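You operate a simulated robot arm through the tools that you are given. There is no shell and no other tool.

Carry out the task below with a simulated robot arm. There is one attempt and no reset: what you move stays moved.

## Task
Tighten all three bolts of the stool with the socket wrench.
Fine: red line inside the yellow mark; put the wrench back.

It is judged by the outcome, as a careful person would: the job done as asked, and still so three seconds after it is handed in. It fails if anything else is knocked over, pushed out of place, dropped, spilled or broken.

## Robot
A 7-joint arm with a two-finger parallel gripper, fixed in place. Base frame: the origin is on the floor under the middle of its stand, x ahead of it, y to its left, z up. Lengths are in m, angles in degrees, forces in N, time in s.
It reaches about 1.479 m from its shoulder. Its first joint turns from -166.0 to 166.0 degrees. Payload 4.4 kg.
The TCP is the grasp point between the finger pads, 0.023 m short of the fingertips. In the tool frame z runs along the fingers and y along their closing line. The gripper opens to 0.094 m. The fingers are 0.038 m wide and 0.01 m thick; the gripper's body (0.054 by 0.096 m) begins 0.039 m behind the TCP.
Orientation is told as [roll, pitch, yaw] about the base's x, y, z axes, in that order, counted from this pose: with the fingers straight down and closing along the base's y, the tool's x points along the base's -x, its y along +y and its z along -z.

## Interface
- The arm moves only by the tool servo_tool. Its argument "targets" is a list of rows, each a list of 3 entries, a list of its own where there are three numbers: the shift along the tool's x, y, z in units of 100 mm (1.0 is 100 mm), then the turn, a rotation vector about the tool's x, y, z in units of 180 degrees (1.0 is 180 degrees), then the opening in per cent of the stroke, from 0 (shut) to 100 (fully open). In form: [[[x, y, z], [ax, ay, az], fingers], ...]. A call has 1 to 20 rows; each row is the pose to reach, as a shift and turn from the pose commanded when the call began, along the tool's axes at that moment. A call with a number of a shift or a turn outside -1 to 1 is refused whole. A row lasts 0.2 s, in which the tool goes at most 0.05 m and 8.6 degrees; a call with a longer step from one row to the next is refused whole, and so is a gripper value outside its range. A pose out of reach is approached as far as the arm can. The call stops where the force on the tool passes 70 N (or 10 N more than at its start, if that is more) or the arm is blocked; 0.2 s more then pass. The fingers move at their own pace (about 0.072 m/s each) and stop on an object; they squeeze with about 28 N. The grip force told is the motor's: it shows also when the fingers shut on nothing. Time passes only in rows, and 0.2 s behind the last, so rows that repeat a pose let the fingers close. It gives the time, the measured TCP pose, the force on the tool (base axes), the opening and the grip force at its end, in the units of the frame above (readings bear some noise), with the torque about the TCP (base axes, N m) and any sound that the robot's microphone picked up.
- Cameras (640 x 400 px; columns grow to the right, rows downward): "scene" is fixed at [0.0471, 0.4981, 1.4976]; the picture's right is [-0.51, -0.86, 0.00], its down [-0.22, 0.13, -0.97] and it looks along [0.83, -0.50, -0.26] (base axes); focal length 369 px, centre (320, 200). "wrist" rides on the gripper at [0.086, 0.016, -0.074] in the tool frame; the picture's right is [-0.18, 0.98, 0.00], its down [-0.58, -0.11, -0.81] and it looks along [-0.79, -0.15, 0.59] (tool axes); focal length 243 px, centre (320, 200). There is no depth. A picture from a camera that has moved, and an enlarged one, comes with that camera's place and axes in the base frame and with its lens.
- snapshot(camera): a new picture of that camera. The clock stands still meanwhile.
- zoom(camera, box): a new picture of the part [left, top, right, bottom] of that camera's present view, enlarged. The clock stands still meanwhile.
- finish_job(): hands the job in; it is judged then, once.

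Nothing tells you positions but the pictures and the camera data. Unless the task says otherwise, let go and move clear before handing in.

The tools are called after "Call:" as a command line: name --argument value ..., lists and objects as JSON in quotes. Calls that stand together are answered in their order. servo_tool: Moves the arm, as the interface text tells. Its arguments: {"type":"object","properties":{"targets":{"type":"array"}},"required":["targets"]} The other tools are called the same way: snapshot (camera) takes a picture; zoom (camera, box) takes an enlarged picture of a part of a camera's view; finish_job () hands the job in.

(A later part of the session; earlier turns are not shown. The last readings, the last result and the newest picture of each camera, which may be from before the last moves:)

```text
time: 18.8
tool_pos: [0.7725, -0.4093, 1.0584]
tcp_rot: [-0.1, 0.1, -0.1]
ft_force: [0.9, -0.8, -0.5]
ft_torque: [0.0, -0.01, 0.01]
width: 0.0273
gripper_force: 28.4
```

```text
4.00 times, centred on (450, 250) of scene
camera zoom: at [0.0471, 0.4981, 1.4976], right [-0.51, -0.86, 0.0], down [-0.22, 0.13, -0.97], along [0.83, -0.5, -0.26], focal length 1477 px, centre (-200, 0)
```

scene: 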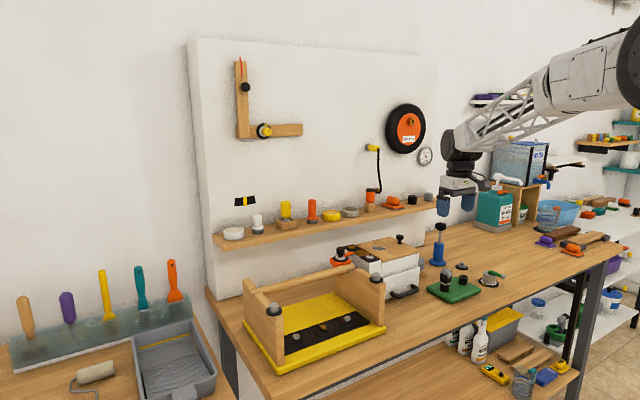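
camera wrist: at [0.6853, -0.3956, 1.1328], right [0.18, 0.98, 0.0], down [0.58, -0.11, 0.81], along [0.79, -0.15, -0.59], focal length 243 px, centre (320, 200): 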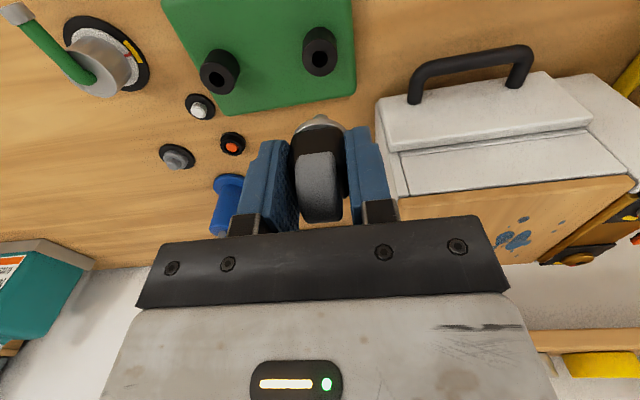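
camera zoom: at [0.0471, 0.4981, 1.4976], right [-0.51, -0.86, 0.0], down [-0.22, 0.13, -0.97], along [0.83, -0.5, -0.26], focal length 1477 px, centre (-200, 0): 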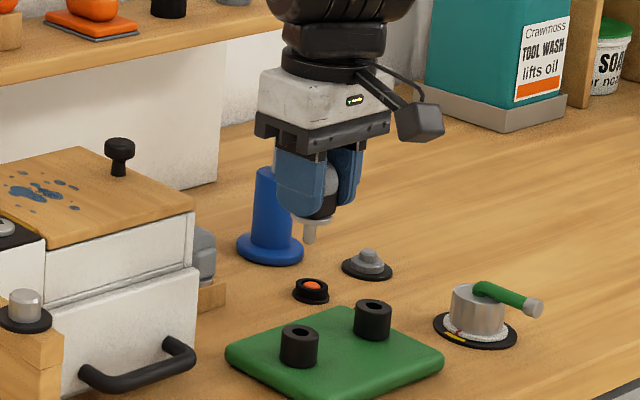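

What lifted out is a handle with a narrow pin; the black cylinder stayed on the pad as a holder. I need a closer look at whether this is really the socket wrench.

Call:
zoom --camera "scene" --box '[435, 235, 465, 265]'

Call:
zoom --camera "scene" --box '[430, 265, 480, 300]'

Call:
zoom --camera "wrist" --box '[180, 0, 360, 160]'

Call:
snapshot --camera "scene"

```text
13.33 times, centred on (450, 250) of scene
camera zoom: at [0.0471, 0.4981, 1.4976], right [-0.51, -0.86, 0.0], down [-0.22, 0.13, -0.97], along [0.83, -0.5, -0.26], focal length 4923 px, centre (-1413, -467)
```

zoom: 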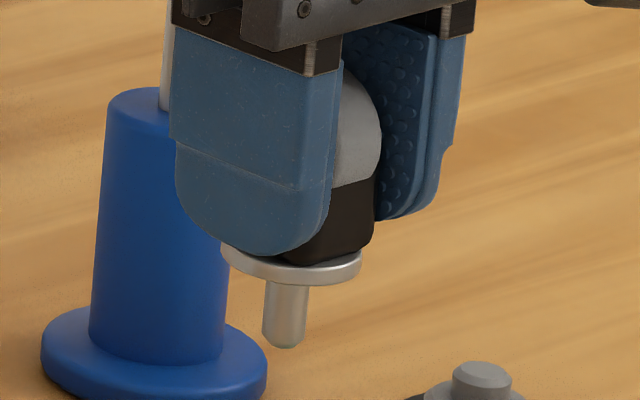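

```text
11.43 times, centred on (455, 282) of scene
camera zoom: at [0.0471, 0.4981, 1.4976], right [-0.51, -0.86, 0.0], down [-0.22, 0.13, -0.97], along [0.83, -0.5, -0.26], focal length 4220 px, centre (-1223, -743)
```

zoom: 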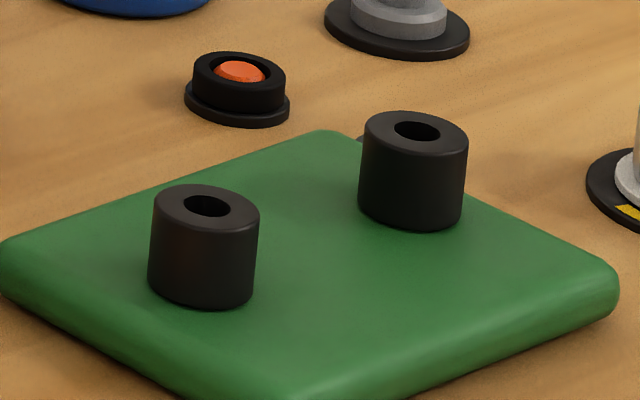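

```text
2.50 times, centred on (270, 80) of wrist
camera zoom: at [0.6853, -0.3956, 1.1328], right [0.18, 0.98, 0.0], down [0.58, -0.11, 0.81], along [0.79, -0.15, -0.59], focal length 606 px, centre (445, 500)
```

zoom: 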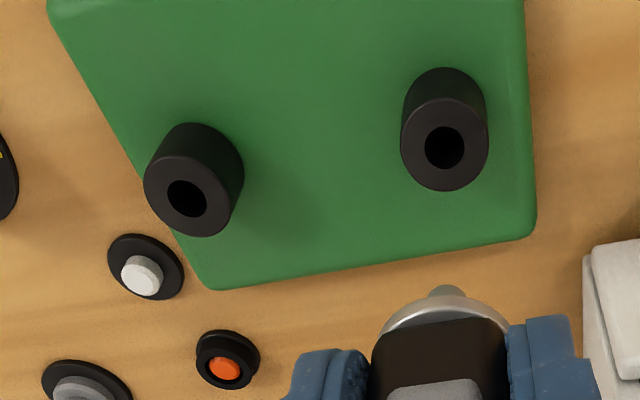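

```text
taken
```

scene: 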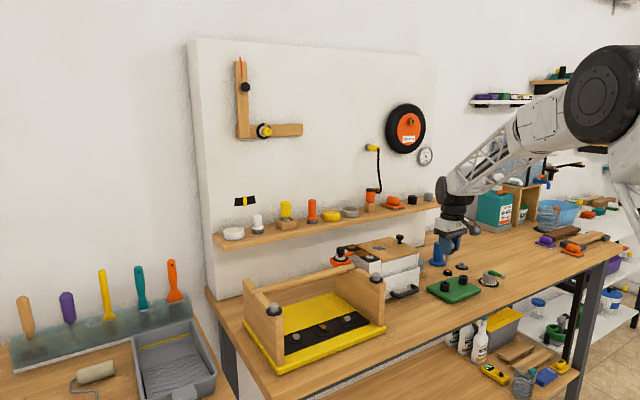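

This is a plug on a pin in a holder, not a socket wrench, so I'll put it back exactly. First I'll look for the real socket wrench among the items near the white box and on the shelf.

Call:
zoom --camera "scene" --box '[215, 180, 335, 255]'

Call:
zoom --camera "scene" --box '[320, 170, 450, 250]'

Call:
zoom --camera "wrist" --box '[120, 100, 320, 260]'

Call:
zoom --camera "scene" --box '[385, 235, 445, 295]'

```text
5.33 times, centred on (275, 218) of scene
camera zoom: at [0.0471, 0.4981, 1.4976], right [-0.51, -0.86, 0.0], down [-0.22, 0.13, -0.97], along [0.83, -0.5, -0.26], focal length 1969 px, centre (560, 107)
```

zoom: 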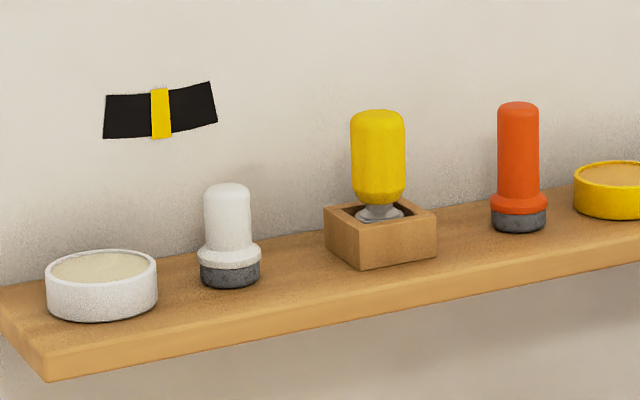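

```text
4.92 times, centred on (385, 210) of scene
camera zoom: at [0.0471, 0.4981, 1.4976], right [-0.51, -0.86, 0.0], down [-0.22, 0.13, -0.97], along [0.83, -0.5, -0.26], focal length 1818 px, centre (0, 151)
```

zoom: 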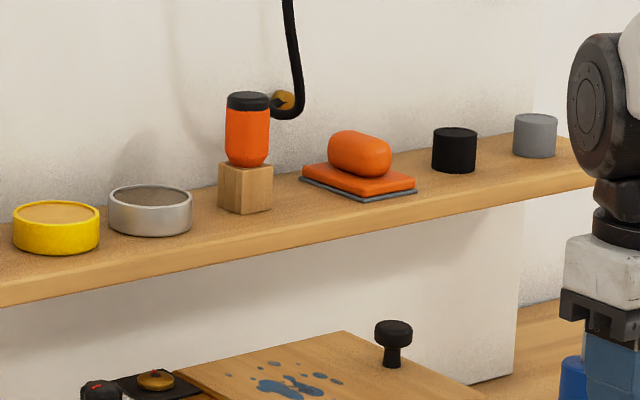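

```text
2.50 times, centred on (220, 180) of wrist
camera zoom: at [0.6853, -0.3956, 1.1328], right [0.18, 0.98, 0.0], down [0.58, -0.11, 0.81], along [0.79, -0.15, -0.59], focal length 606 px, centre (570, 250)
```

zoom: 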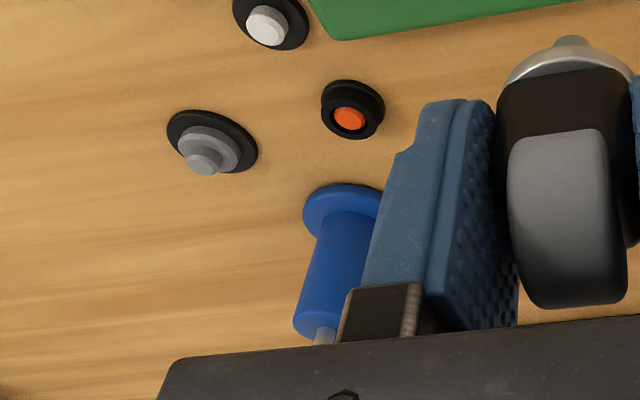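

```text
6.67 times, centred on (415, 265) of scene
camera zoom: at [0.0471, 0.4981, 1.4976], right [-0.51, -0.86, 0.0], down [-0.22, 0.13, -0.97], along [0.83, -0.5, -0.26], focal length 2461 px, centre (-313, -233)
```

zoom: 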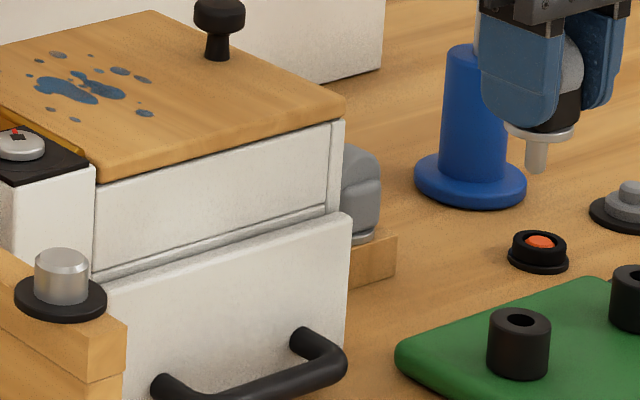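

There is a grey handled object with a silver collar on a wooden block beside the white box, a likely wrench. First I'll put this plug back by exactly reversing the lift.

Call:
servo_tool --targets '[[[0, 0, 0.3], [0, 0, 0], 0], [[0, 0, 0.6], [0, 0, 0], 0], [[0, 0, 0.75], [0, 0, 0], 0], [[0, 0, 0.85], [0, 0, 0], 0], [[0, 0, 0.95], [0, 0, 0], 0], [[0, 0, 1.0], [0, 0, 0], 0]]'

Call:
zoom --camera "scene" --box '[425, 235, 475, 305]'

Call:
snapshot --camera "wrist"

```text
time: 20.2
tool_pos: [0.7718, -0.4107, 0.9599]
tcp_rot: [0.0, 0.1, -0.1]
ft_force: [0.2, -0.9, 0.5]
ft_torque: [0.03, -0.01, 0.02]
width: 0.0274
gripper_force: 27.7
```

```text
5.71 times, centred on (450, 270) of scene
camera zoom: at [0.0471, 0.4981, 1.4976], right [-0.51, -0.86, 0.0], down [-0.22, 0.13, -0.97], along [0.83, -0.5, -0.26], focal length 2110 px, centre (-423, -200)
```

zoom: 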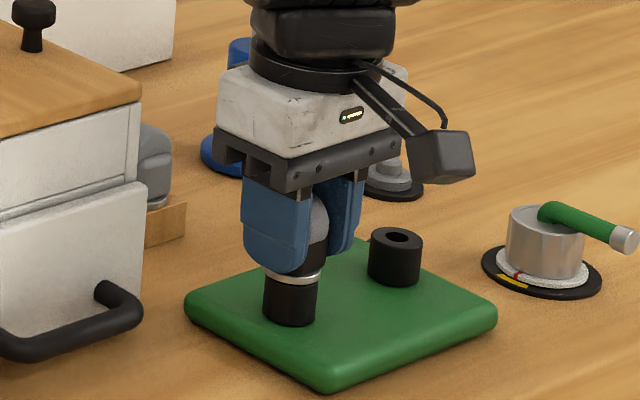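

```text
taken
camera wrist: at [0.6858, -0.3958, 1.0339], right [0.18, 0.98, 0.0], down [0.58, -0.11, 0.81], along [0.79, -0.15, -0.59], focal length 243 px, centre (320, 200)
```

wrist: 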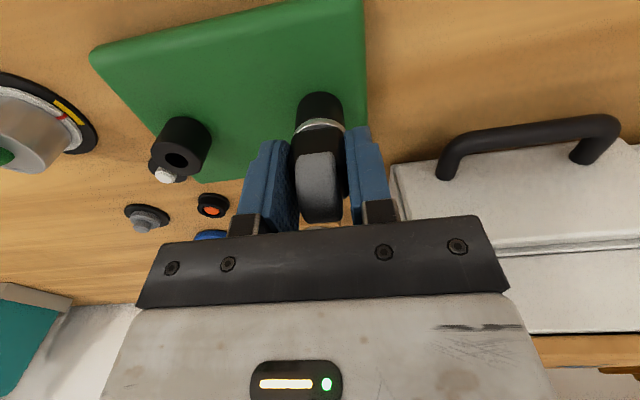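

The plug is back in its holder, about 1 mm high. I'll lower that last millimetre, then open slowly.

Call:
servo_tool --targets '[[[0, 0, 0.01], [0, 0, 0], 0], [[0, 0, 0.015], [0, 0, 0], 0]]'

Call:
servo_tool --targets '[[[0, 0, 0], [0, 0, 0], 35], [[0, 0, 0], [0, 0, 0], 50], [[0, 0, 0], [0, 0, 0], 60], [[0, 0, 0], [0, 0, 0], 60]]'

Call:
zoom --camera "scene" --box '[425, 235, 475, 305]'

Call:
zoom --camera "wrist" --box '[230, 60, 410, 240]'

```text
time: 20.8
tool_pos: [0.7724, -0.4095, 0.9582]
tcp_rot: [0.0, -0.2, 0.0]
ft_force: [-13.5, -2.6, 14.9]
ft_torque: [-0.02, 0.3, -0.01]
width: 0.0277
gripper_force: 27.8
```

```text
time: 21.8
tool_pos: [0.7729, -0.4111, 0.9565]
tcp_rot: [0.1, 0.0, -0.1]
ft_force: [0.4, -0.8, 0.3]
ft_torque: [0.0, 0.03, 0.01]
width: 0.0563
gripper_force: 0.1
```

```text
5.71 times, centred on (450, 270) of scene
camera zoom: at [0.0471, 0.4981, 1.4976], right [-0.51, -0.86, 0.0], down [-0.22, 0.13, -0.97], along [0.83, -0.5, -0.26], focal length 2110 px, centre (-423, -200)
```

zoom: 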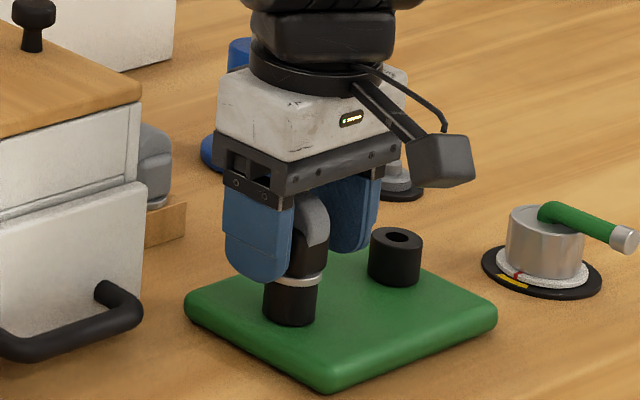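

```text
2.22 times, centred on (320, 150) of wrist
camera zoom: at [0.6856, -0.3958, 1.0318], right [0.18, 0.98, 0.0], down [0.58, -0.11, 0.81], along [0.79, -0.15, -0.59], focal length 539 px, centre (320, 311)
```

zoom: 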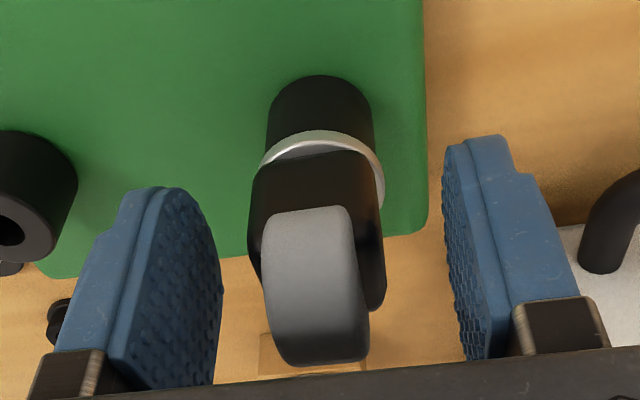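

The plug is back and released cleanly. I'll lift clear and inspect the grey object on the wooden block.

Call:
servo_tool --targets '[[[0, 0, -0.2], [0, 0, 0], 60], [[0, 0, -0.4], [0, 0, 0], 60], [[0, 0, -0.7], [0, 0, 0], 60], [[0, 0, -1.0], [0, 0, 0], 60]]'

Call:
servo_tool --targets '[[[-0.1, 0, -0.3], [0, 0, 0], 60], [[-0.3, 0, -0.6], [0, 0, 0], 60], [[-0.5, 0, -0.9], [0, 0, 0], 60]]'

Call:
snapshot --camera "wrist"

Call:
zoom --camera "wrist" --box '[250, 20, 410, 170]'

Call:
zoom --camera "scene" --box '[425, 235, 475, 305]'

```text
time: 22.8
tool_pos: [0.7728, -0.4096, 1.0574]
tcp_rot: [-0.1, 0.1, 0.0]
ft_force: [0.4, -1.0, -0.4]
ft_torque: [-0.01, 0.0, -0.01]
width: 0.0564
gripper_force: 0.0
```

```text
time: 23.6
tool_pos: [0.8235, -0.4087, 1.1482]
tcp_rot: [0.1, -0.1, 0.0]
ft_force: [1.0, 0.3, 0.0]
ft_torque: [-0.02, 0.0, 0.01]
width: 0.0565
gripper_force: 0.1
```

```text
taken
camera wrist: at [0.7362, -0.395, 1.2219], right [0.18, 0.98, 0.0], down [0.58, -0.11, 0.81], along [0.79, -0.15, -0.59], focal length 243 px, centre (320, 200)
```

wrist: 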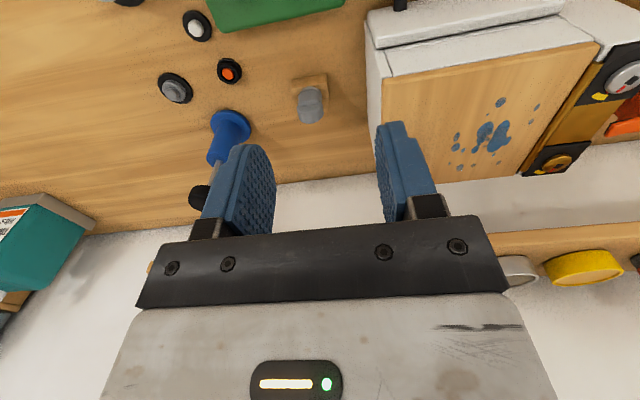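

```text
2.67 times, centred on (330, 95) of wrist
camera zoom: at [0.7362, -0.395, 1.2219], right [0.18, 0.98, 0.0], down [0.58, -0.11, 0.81], along [0.79, -0.15, -0.59], focal length 647 px, centre (293, 480)
```

zoom: 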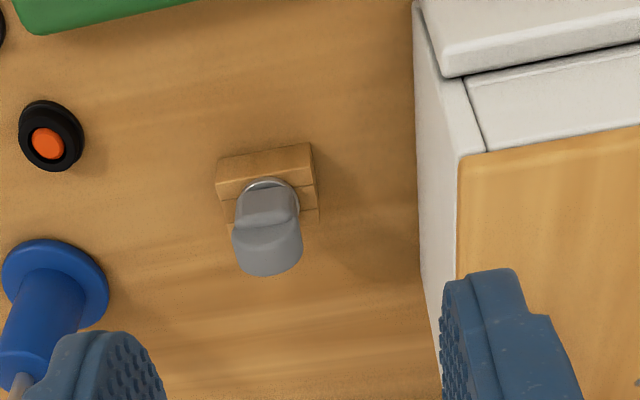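

```text
5.71 times, centred on (450, 270) of scene
camera zoom: at [0.0471, 0.4981, 1.4976], right [-0.51, -0.86, 0.0], down [-0.22, 0.13, -0.97], along [0.83, -0.5, -0.26], focal length 2110 px, centre (-423, -200)
```

zoom: 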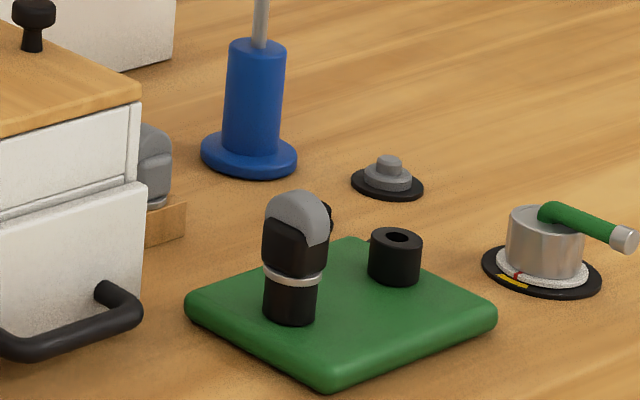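

The plug looks exactly as before. I'll zoom further on the grey object to see what its lower part looks like, and check the shelf and lower-shelf candidates.

Call:
zoom --camera "wrist" --box '[285, 65, 345, 130]'

Call:
zoom --camera "scene" --box '[395, 250, 420, 275]'

Call:
zoom --camera "scene" --box '[265, 190, 325, 235]'

Call:
zoom --camera "scene" --box '[540, 320, 600, 365]'

Call:
zoom --camera "scene" --box '[530, 60, 640, 190]'

```text
6.15 times, centred on (315, 98) of wrist
camera zoom: at [0.7362, -0.395, 1.2219], right [0.18, 0.98, 0.0], down [0.58, -0.11, 0.81], along [0.79, -0.15, -0.59], focal length 1493 px, centre (351, 831)
```

zoom: 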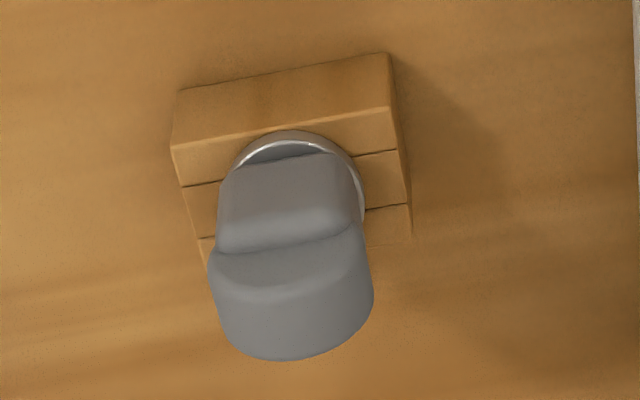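

```text
16.00 times, centred on (408, 262) of scene
camera zoom: at [0.0471, 0.4981, 1.4976], right [-0.51, -0.86, 0.0], down [-0.22, 0.13, -0.97], along [0.83, -0.5, -0.26], focal length 5907 px, centre (-1080, -800)
```

zoom: 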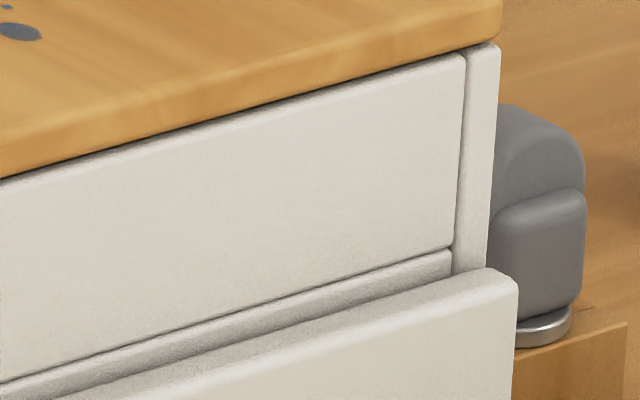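

```text
8.89 times, centred on (295, 212) of scene
camera zoom: at [0.0471, 0.4981, 1.4976], right [-0.51, -0.86, 0.0], down [-0.22, 0.13, -0.97], along [0.83, -0.5, -0.26], focal length 3282 px, centre (542, 89)
```

zoom: 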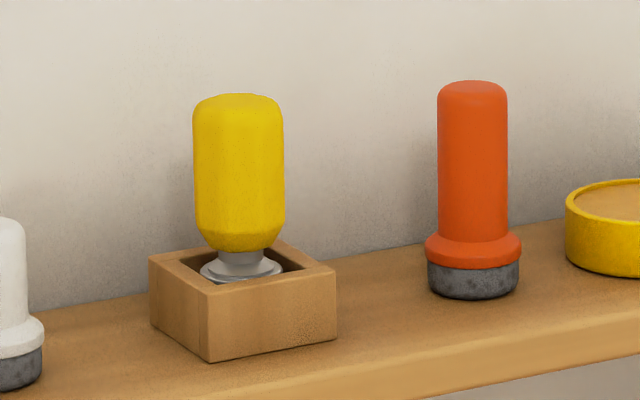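

```text
8.89 times, centred on (570, 342) of scene
camera zoom: at [0.0471, 0.4981, 1.4976], right [-0.51, -0.86, 0.0], down [-0.22, 0.13, -0.97], along [0.83, -0.5, -0.26], focal length 3282 px, centre (-1902, -1067)
```

zoom: 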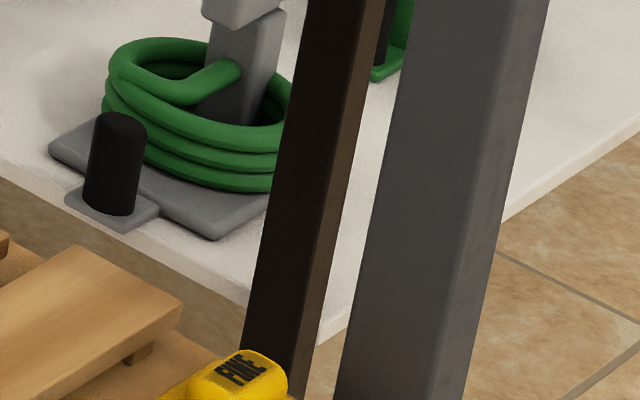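

```text
3.08 times, centred on (585, 125) of scene
camera zoom: at [0.0471, 0.4981, 1.4976], right [-0.51, -0.86, 0.0], down [-0.22, 0.13, -0.97], along [0.83, -0.5, -0.26], focal length 1136 px, centre (-495, 431)
```

zoom: 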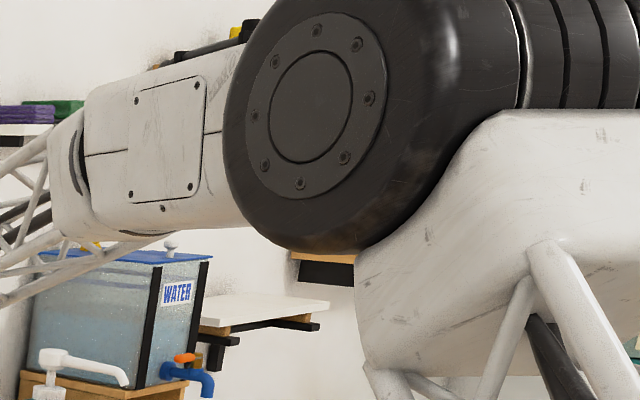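

Candidates are the grey handled object on a wooden block and the yellow-handled one in a wooden tray on the shelf. I'll check the remaining areas of the room before deciding.

Call:
zoom --camera "scene" --box '[560, 170, 640, 230]'

Call:
zoom --camera "scene" --box '[330, 240, 370, 275]'

Call:
zoom --camera "scene" --box '[480, 330, 600, 400]'

Call:
zoom --camera "scene" --box '[0, 240, 220, 400]'

Call:
zoom --camera "scene" --box '[225, 50, 310, 150]'

```text
6.67 times, centred on (600, 200) of scene
camera zoom: at [0.0471, 0.4981, 1.4976], right [-0.51, -0.86, 0.0], down [-0.22, 0.13, -0.97], along [0.83, -0.5, -0.26], focal length 2461 px, centre (-1547, 200)
```

zoom: 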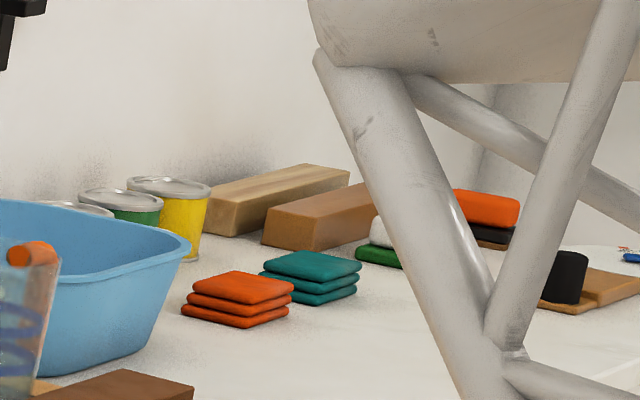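

```text
11.43 times, centred on (350, 258) of scene
camera zoom: at [0.0471, 0.4981, 1.4976], right [-0.51, -0.86, 0.0], down [-0.22, 0.13, -0.97], along [0.83, -0.5, -0.26], focal length 4220 px, centre (-23, -457)
```

zoom: 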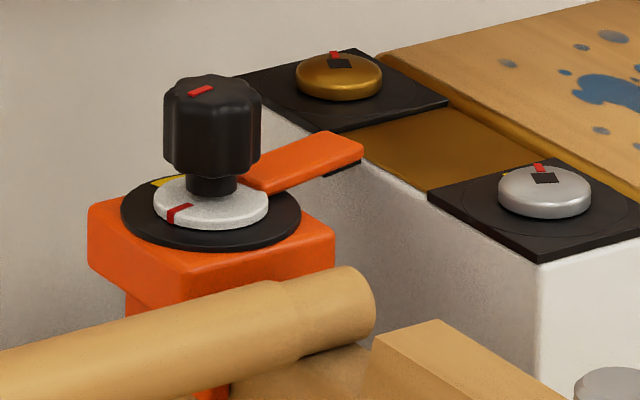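

```text
5.33 times, centred on (540, 365) of scene
camera zoom: at [0.0471, 0.4981, 1.4976], right [-0.51, -0.86, 0.0], down [-0.22, 0.13, -0.97], along [0.83, -0.5, -0.26], focal length 1969 px, centre (-853, -680)
```

zoom: 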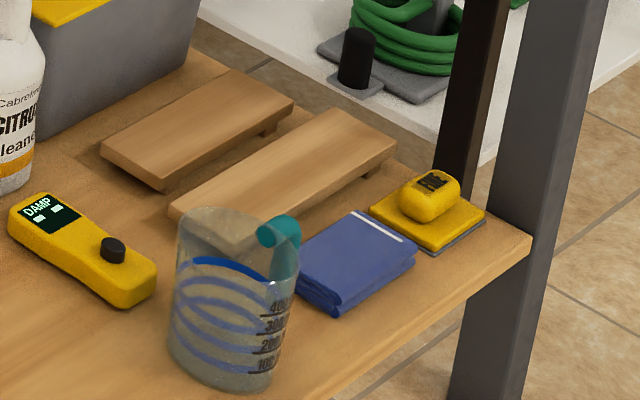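

```text
2.50 times, centred on (110, 320) of scene
camera zoom: at [0.0471, 0.4981, 1.4976], right [-0.51, -0.86, 0.0], down [-0.22, 0.13, -0.97], along [0.83, -0.5, -0.26], focal length 923 px, centre (845, -100)
```

zoom: 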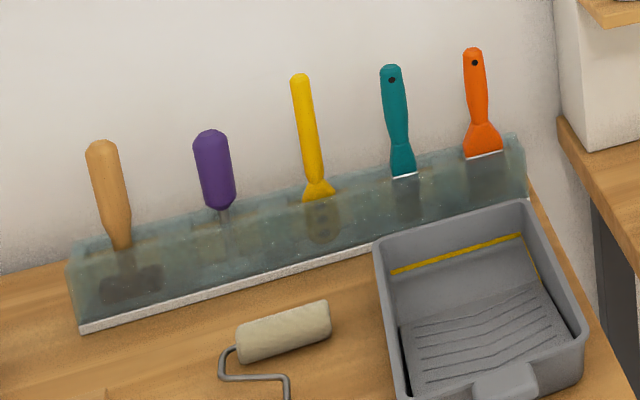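

```text
4.00 times, centred on (268, 100) of scene
camera zoom: at [0.0471, 0.4981, 1.4976], right [-0.51, -0.86, 0.0], down [-0.22, 0.13, -0.97], along [0.83, -0.5, -0.26], focal length 1477 px, centre (530, 600)
```

zoom: 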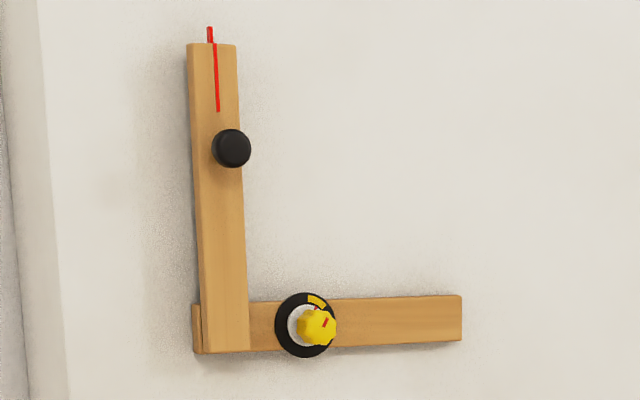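

The yellow-handled tool has a silver neck widening into a socket-like base in its wooden tray. I'll zoom closer on it and on the orange object on a block.

Call:
zoom --camera "scene" --box '[275, 198, 300, 225]'

Call:
zoom --camera "scene" --box '[360, 180, 385, 215]'

Call:
zoom --camera "scene" --box '[245, 205, 280, 240]'

Call:
zoom --camera "wrist" --box '[480, 180, 640, 340]'

```text
14.81 times, centred on (288, 212) of scene
camera zoom: at [0.0471, 0.4981, 1.4976], right [-0.51, -0.86, 0.0], down [-0.22, 0.13, -0.97], along [0.83, -0.5, -0.26], focal length 5470 px, centre (802, 30)
```

zoom: 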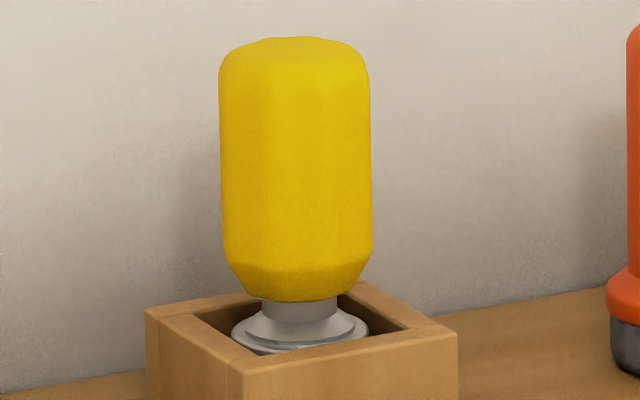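

```text
11.43 times, centred on (372, 198) of scene
camera zoom: at [0.0471, 0.4981, 1.4976], right [-0.51, -0.86, 0.0], down [-0.22, 0.13, -0.97], along [0.83, -0.5, -0.26], focal length 4220 px, centre (-280, 229)
```

zoom: 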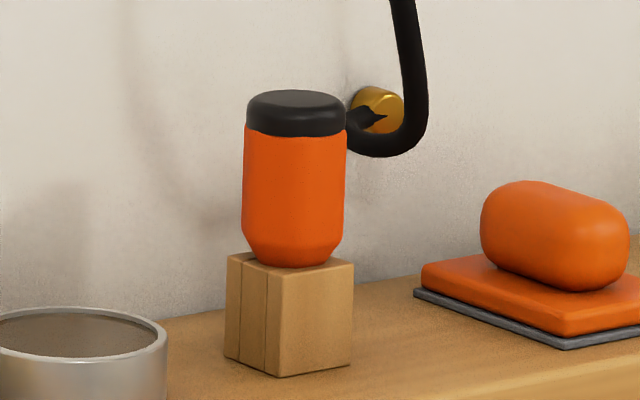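

```text
11.43 times, centred on (262, 222) of scene
camera zoom: at [0.0471, 0.4981, 1.4976], right [-0.51, -0.86, 0.0], down [-0.22, 0.13, -0.97], along [0.83, -0.5, -0.26], focal length 4220 px, centre (977, -57)
```

zoom: 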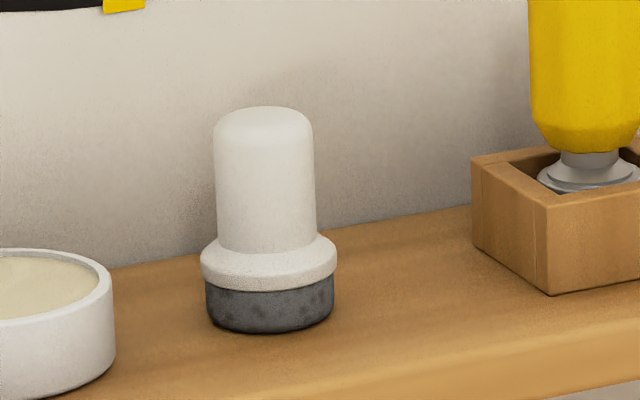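

```text
2.50 times, centred on (560, 260) of wrist
camera zoom: at [0.7362, -0.395, 1.2219], right [0.18, 0.98, 0.0], down [0.58, -0.11, 0.81], along [0.79, -0.15, -0.59], focal length 606 px, centre (-280, 50)
```

zoom: 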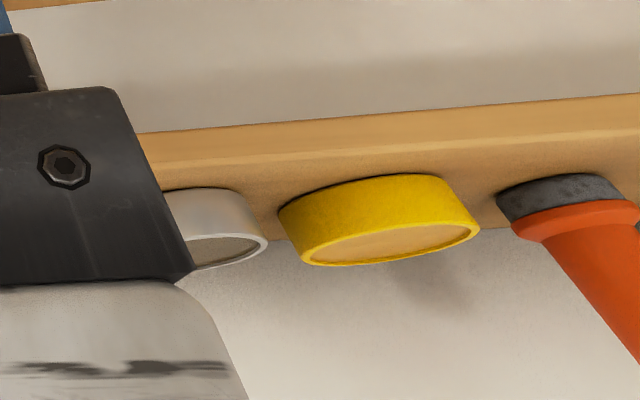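

The yellow-handled tool with a silver socket in a wooden tray on the shelf is the socket wrench (the orange one on a slotted block is a screwdriver). I estimate it at about (1.05, 0.02, 1.17); I'll raise the arm and go look at it.

Call:
servo_tool --targets '[[[0, 0, -0.35], [0, 0, 0], 60], [[0, 0, -0.7], [0, 0, 0], 60], [[0, 0, -1.0], [0, 0, 0], 60]]'

Call:
servo_tool --targets '[[[0, 0.3, -0.35], [0, 0, 0], 60], [[0, 0.65, -0.6], [0, 0, 0], 60], [[0, 1.0, -0.8], [0, 0, 0], 60]]'

Call:
servo_tool --targets '[[[0, 0.35, 0], [0, 0, 0], 60], [[0, 0.7, 0], [0, 0, 0], 60], [[0, 1.0, 0], [0, 0, 0], 60]]'

Call:
servo_tool --targets '[[[0, 0.35, 0], [0, 0, 0], 60], [[0, 0.7, 0], [0, 0, 0], 60], [[0, 1.0, 0], [0, 0, 0], 60]]'

Call:
servo_tool --targets '[[[0, 0.35, 0], [0, 0, 0], 60], [[0, 0.7, 0], [0, 0, 0], 60], [[0, 1.0, 0], [0, 0, 0], 60]]'

Call:
snapshot --camera "wrist"

Call:
snapshot --camera "scene"

```text
time: 24.4
tool_pos: [0.8212, -0.4083, 1.2478]
tcp_rot: [0.0, 0.0, -0.1]
ft_force: [0.4, 1.1, -1.0]
ft_torque: [-0.01, -0.01, 0.04]
width: 0.0564
gripper_force: 0.0
```

```text
time: 25.2
tool_pos: [0.8233, -0.3104, 1.3246]
tcp_rot: [0.0, 0.0, 0.0]
ft_force: [0.2, 0.1, -0.6]
ft_torque: [-0.03, 0.0, 0.03]
width: 0.0566
gripper_force: 0.2
```

```text
time: 26.0
tool_pos: [0.8237, -0.209, 1.3272]
tcp_rot: [0.1, -0.1, 0.0]
ft_force: [0.3, 1.2, -0.5]
ft_torque: [-0.01, 0.01, -0.01]
width: 0.0566
gripper_force: 0.0
```

```text
time: 26.8
tool_pos: [0.8223, -0.1098, 1.3283]
tcp_rot: [0.1, 0.0, 0.0]
ft_force: [-0.6, 0.2, 0.0]
ft_torque: [-0.02, -0.01, 0.03]
width: 0.0564
gripper_force: 0.1
```

```text
time: 27.6
tool_pos: [0.8237, -0.0106, 1.3263]
tcp_rot: [0.0, 0.0, 0.0]
ft_force: [-0.3, 0.2, -0.6]
ft_torque: [0.0, -0.01, 0.02]
width: 0.0562
gripper_force: 0.1
```

```text
taken
camera wrist: at [0.7358, 0.0032, 1.4018], right [0.18, 0.98, 0.0], down [0.58, -0.11, 0.81], along [0.79, -0.15, -0.59], focal length 243 px, centre (320, 200)
```

wrist: 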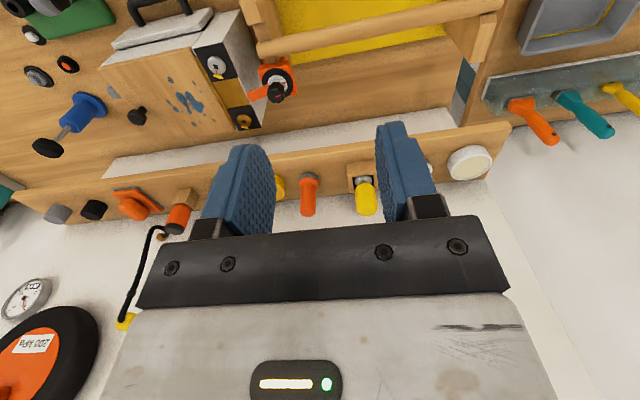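

```text
taken
```

scene: 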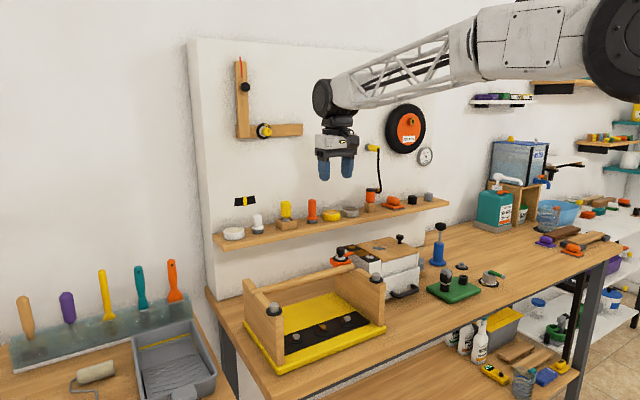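

The yellow wrench is visible right of center between the fingers. Zooming in to triangulate it.

Call:
zoom --camera "wrist" --box '[330, 160, 390, 220]'

Call:
zoom --camera "wrist" --box '[270, 140, 510, 240]'

```text
6.67 times, centred on (360, 190) of wrist
camera zoom: at [0.7358, 0.0032, 1.4018], right [0.18, 0.98, 0.0], down [0.58, -0.11, 0.81], along [0.79, -0.15, -0.59], focal length 1618 px, centre (53, 267)
```

zoom: 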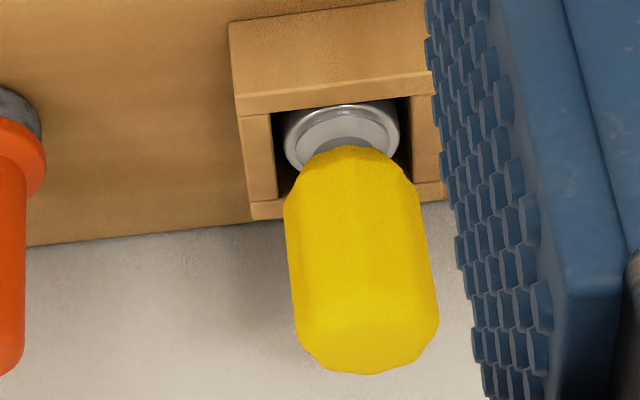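

```text
2.67 times, centred on (390, 190) of wrist
camera zoom: at [0.7358, 0.0032, 1.4018], right [0.18, 0.98, 0.0], down [0.58, -0.11, 0.81], along [0.79, -0.15, -0.59], focal length 647 px, centre (133, 227)
```

zoom: 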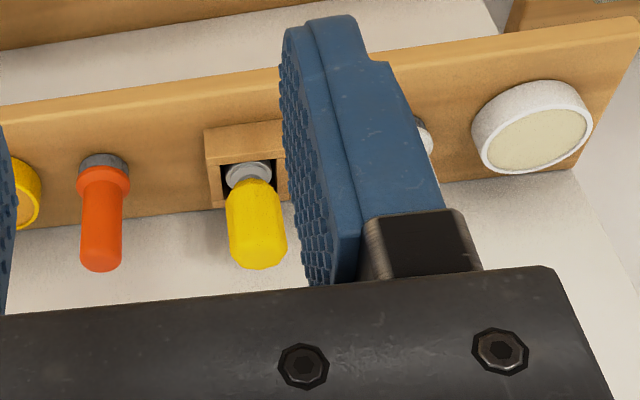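

The wrench axis is about (1.062, 0.019), with the handle centered at z 1.166. The back panel is near x 1.117. I'll check how far the wrist housing sticks out toward the panel before approaching.

Call:
zoom --camera "scene" --box '[290, 60, 400, 200]'

```text
2.86 times, centred on (345, 130) of scene
camera zoom: at [0.0471, 0.4981, 1.4976], right [-0.51, -0.86, 0.0], down [-0.22, 0.13, -0.97], along [0.83, -0.5, -0.26], focal length 1055 px, centre (249, 400)
```

zoom: 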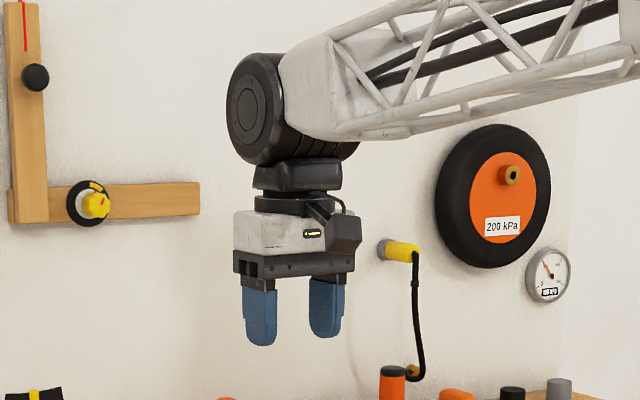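

The wrist housing (about 5 cm radius, ~19 cm above the TCP) would come very close to the knob and wooden square on the panel if I approached vertically, so I'll grip with the tool leaned ~20° back toward the robot. First, a closer look at the handle.

Call:
servo_tool --targets '[[[-0.4, 0.05, 0], [0, 0, 0], 80], [[-0.8, 0.1, 0], [0, 0, 0], 80], [[-1.0, 0.1, 0], [0, 0, 0], 80]]'

Call:
servo_tool --targets '[[[-0.25, 0, 0], [0, 0, 0], 80], [[-0.25, 0, 0], [0, 0, 0], 80]]'

Call:
snapshot --camera "wrist"

Call:
zoom --camera "wrist" --box '[280, 110, 380, 220]'

Call:
zoom --camera "scene" --box '[230, 60, 390, 240]'

```text
time: 28.4
tool_pos: [0.9233, -0.0006, 1.3293]
tcp_rot: [-0.1, -0.1, 0.1]
ft_force: [-0.4, -0.4, 0.9]
ft_torque: [-0.01, -0.02, -0.03]
width: 0.0747
gripper_force: 0.1
```

```text
time: 29.0
tool_pos: [0.9483, -0.0007, 1.3291]
tcp_rot: [0.0, 0.1, 0.0]
ft_force: [0.4, -0.1, -0.4]
ft_torque: [-0.01, -0.02, -0.03]
width: 0.0752
gripper_force: 0.0
```

```text
taken
camera wrist: at [0.861, 0.0136, 1.4026], right [0.18, 0.98, 0.0], down [0.58, -0.11, 0.81], along [0.79, -0.15, -0.59], focal length 243 px, centre (320, 200)
```

wrist: 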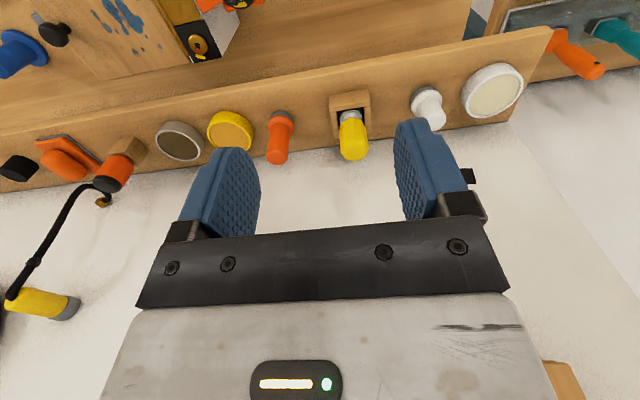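

```text
3.64 times, centred on (330, 165) of wrist
camera zoom: at [0.861, 0.0136, 1.4026], right [0.18, 0.98, 0.0], down [0.58, -0.11, 0.81], along [0.79, -0.15, -0.59], focal length 882 px, centre (284, 327)
```

zoom: 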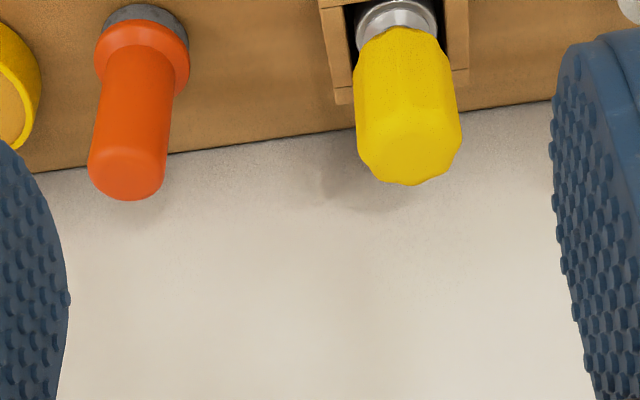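

```text
2.22 times, centred on (310, 150) of scene
camera zoom: at [0.0471, 0.4981, 1.4976], right [-0.51, -0.86, 0.0], down [-0.22, 0.13, -0.97], along [0.83, -0.5, -0.26], focal length 820 px, centre (342, 311)
```

zoom: 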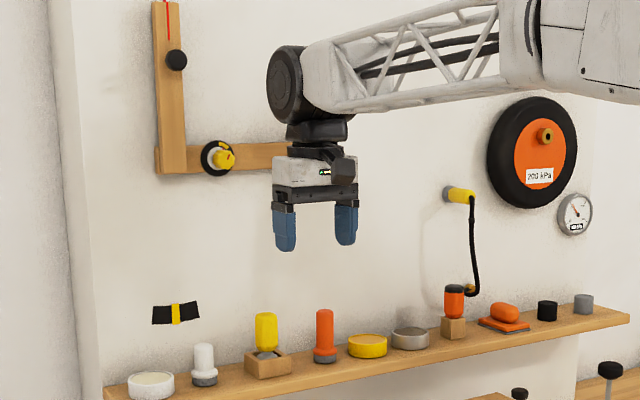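

The view is clear. I'll zoom tightly on the wrench to see the handle's cross-section and its exact center.

Call:
zoom --camera "wrist" --box '[322, 82, 382, 167]'

Call:
zoom --camera "wrist" --box '[360, 60, 500, 140]'

```text
4.71 times, centred on (352, 124) of wrist
camera zoom: at [0.861, 0.0136, 1.4026], right [0.18, 0.98, 0.0], down [0.58, -0.11, 0.81], along [0.79, -0.15, -0.59], focal length 1142 px, centre (169, 555)
```

zoom: 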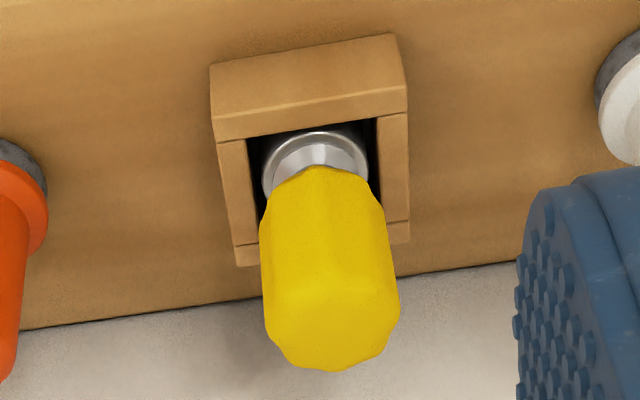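

```text
4.57 times, centred on (430, 100) of wrist
camera zoom: at [0.861, 0.0136, 1.4026], right [0.18, 0.98, 0.0], down [0.58, -0.11, 0.81], along [0.79, -0.15, -0.59], focal length 1109 px, centre (-183, 657)
```

zoom: 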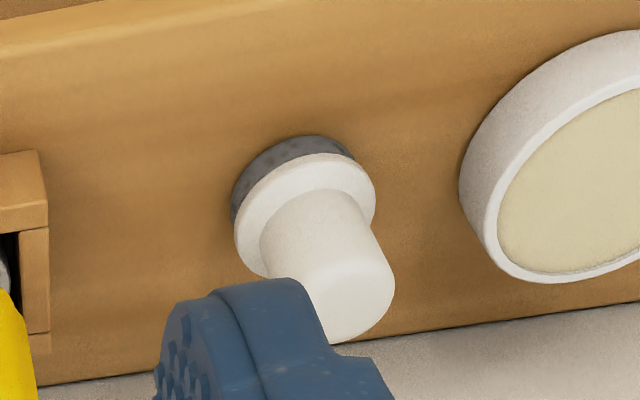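

The handle is a fluted round grip about 31 mm across, axis near (1.059, 0.018), z from 1.14 to 1.197. I'll lean the tool back 20° here, then approach to above the handle.

Call:
servo_tool --targets '[[[0, 0, 0], [0, -0.037, 0], 80], [[0, 0, 0], [0, -0.074, 0], 80], [[0, 0, 0], [0, -0.111, 0], 80]]'

Call:
servo_tool --targets '[[[-0.15, 0.1, 0.19], [0, 0, 0], 80], [[-0.3, 0.19, 0.38], [0, 0, 0], 80], [[-0.4, 0.19, 0.51], [0, 0, 0], 80]]'

Call:
snapshot --camera "wrist"

Call:
zoom --camera "scene" --box '[230, 60, 390, 240]'

```text
time: 29.8
tool_pos: [0.9478, 0.0005, 1.3267]
tcp_rot: [-0.1, -20.0, 0.0]
ft_force: [0.4, 1.0, -0.3]
ft_torque: [-0.02, -0.03, 0.01]
width: 0.0755
gripper_force: 0.0
```

```text
time: 30.6
tool_pos: [1.0038, 0.02, 1.2946]
tcp_rot: [0.0, -19.9, 0.0]
ft_force: [0.1, -0.8, 0.3]
ft_torque: [0.02, 0.02, -0.04]
width: 0.0753
gripper_force: 0.0
```

```text
taken
camera wrist: at [0.896, 0.0331, 1.3347], right [0.17, 0.98, 0.06], down [0.27, -0.11, 0.96], along [0.95, -0.15, -0.28], focal length 243 px, centre (320, 200)
```

wrist: 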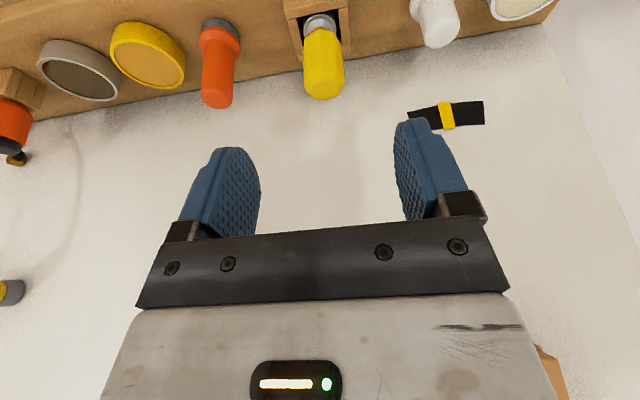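

```text
2.22 times, centred on (310, 150) of scene
camera zoom: at [0.0471, 0.4981, 1.4976], right [-0.51, -0.86, 0.0], down [-0.22, 0.13, -0.97], along [0.83, -0.5, -0.26], focal length 820 px, centre (342, 311)
```

zoom: 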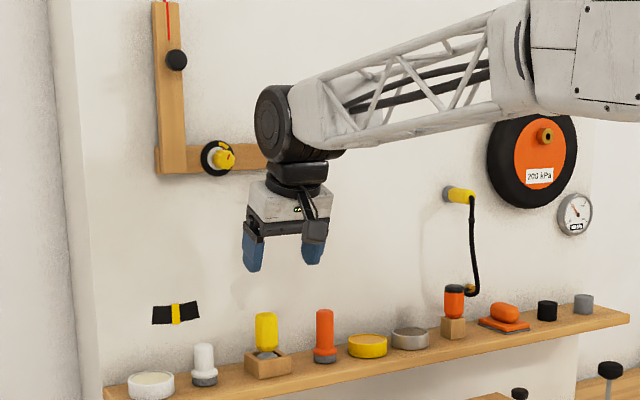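

The jaws are lined up in y. I'll move over the handle and then descend vertically around it.

Call:
servo_tool --targets '[[[-0.17, -0.01, 0.3], [0, 0, 0], 80], [[-0.347, -0.017, 0.6], [0, 0, 0], 80], [[-0.347, -0.017, 0.6], [0, 0, 0], 80]]'

Call:
snapshot --camera "wrist"

Call:
zoom --camera "scene" --box '[230, 100, 340, 240]'

```text
time: 31.4
tool_pos: [1.0574, 0.0191, 1.2483]
tcp_rot: [0.1, -20.0, 0.0]
ft_force: [-0.1, 0.5, 0.2]
ft_torque: [-0.01, 0.03, 0.0]
width: 0.0751
gripper_force: 0.1
```

```text
taken
camera wrist: at [0.9493, 0.0317, 1.2895], right [0.17, 0.98, 0.06], down [0.27, -0.11, 0.96], along [0.95, -0.15, -0.29], focal length 243 px, centre (320, 200)
```

wrist: 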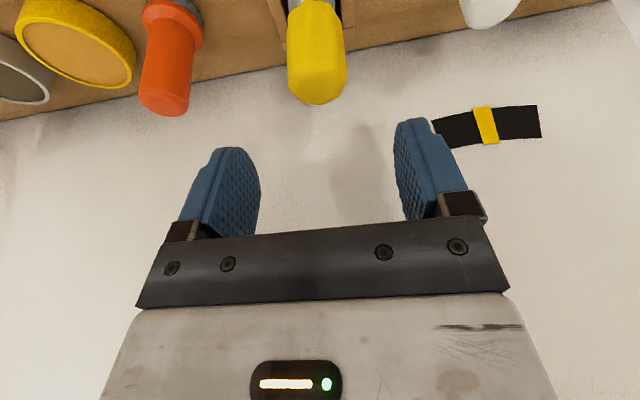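

```text
2.86 times, centred on (285, 170) of scene
camera zoom: at [0.0471, 0.4981, 1.4976], right [-0.51, -0.86, 0.0], down [-0.22, 0.13, -0.97], along [0.83, -0.5, -0.26], focal length 1055 px, centre (420, 286)
```

zoom: 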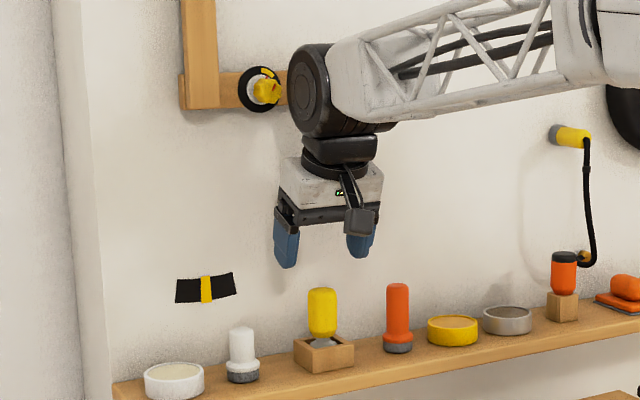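

Aligned above the handle; descending 78 mm straight down with the jaws at 60%.

Call:
servo_tool --targets '[[[0.07, 0, 0.19], [0, 0, 0], 65], [[0.14, 0, 0.38], [0, 0, 0], 65], [[0.2, 0, 0.55], [0, 0, 0], 65], [[0.267, 0, 0.733], [0, 0, 0], 65]]'

Call:
snapshot --camera "wrist"

Call:
zoom --camera "scene" --box '[250, 160, 330, 240]'

```text
time: 32.4
tool_pos: [1.0572, 0.0197, 1.1703]
tcp_rot: [0.0, -20.1, -0.1]
ft_force: [-0.3, 0.1, 0.3]
ft_torque: [0.0, 0.0, 0.04]
width: 0.0609
gripper_force: 0.1
```

```text
taken
camera wrist: at [0.9488, 0.0328, 1.2109], right [0.17, 0.98, 0.06], down [0.27, -0.11, 0.96], along [0.95, -0.15, -0.28], focal length 243 px, centre (320, 200)
```

wrist: 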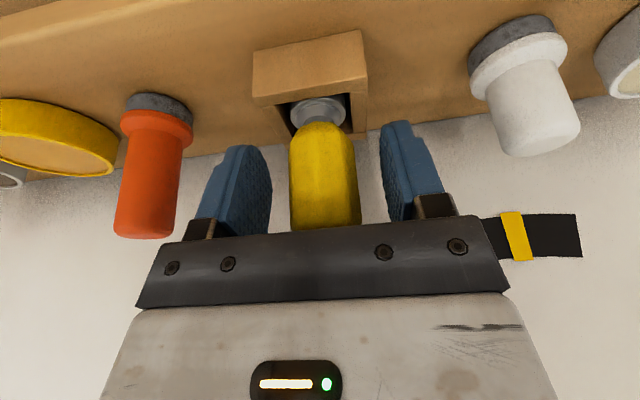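

```text
5.00 times, centred on (290, 200) of scene
camera zoom: at [0.0471, 0.4981, 1.4976], right [-0.51, -0.86, 0.0], down [-0.22, 0.13, -0.97], along [0.83, -0.5, -0.26], focal length 1846 px, centre (470, 200)
```

zoom: 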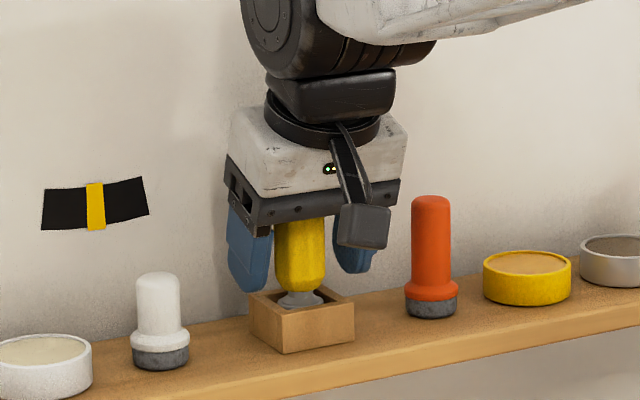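

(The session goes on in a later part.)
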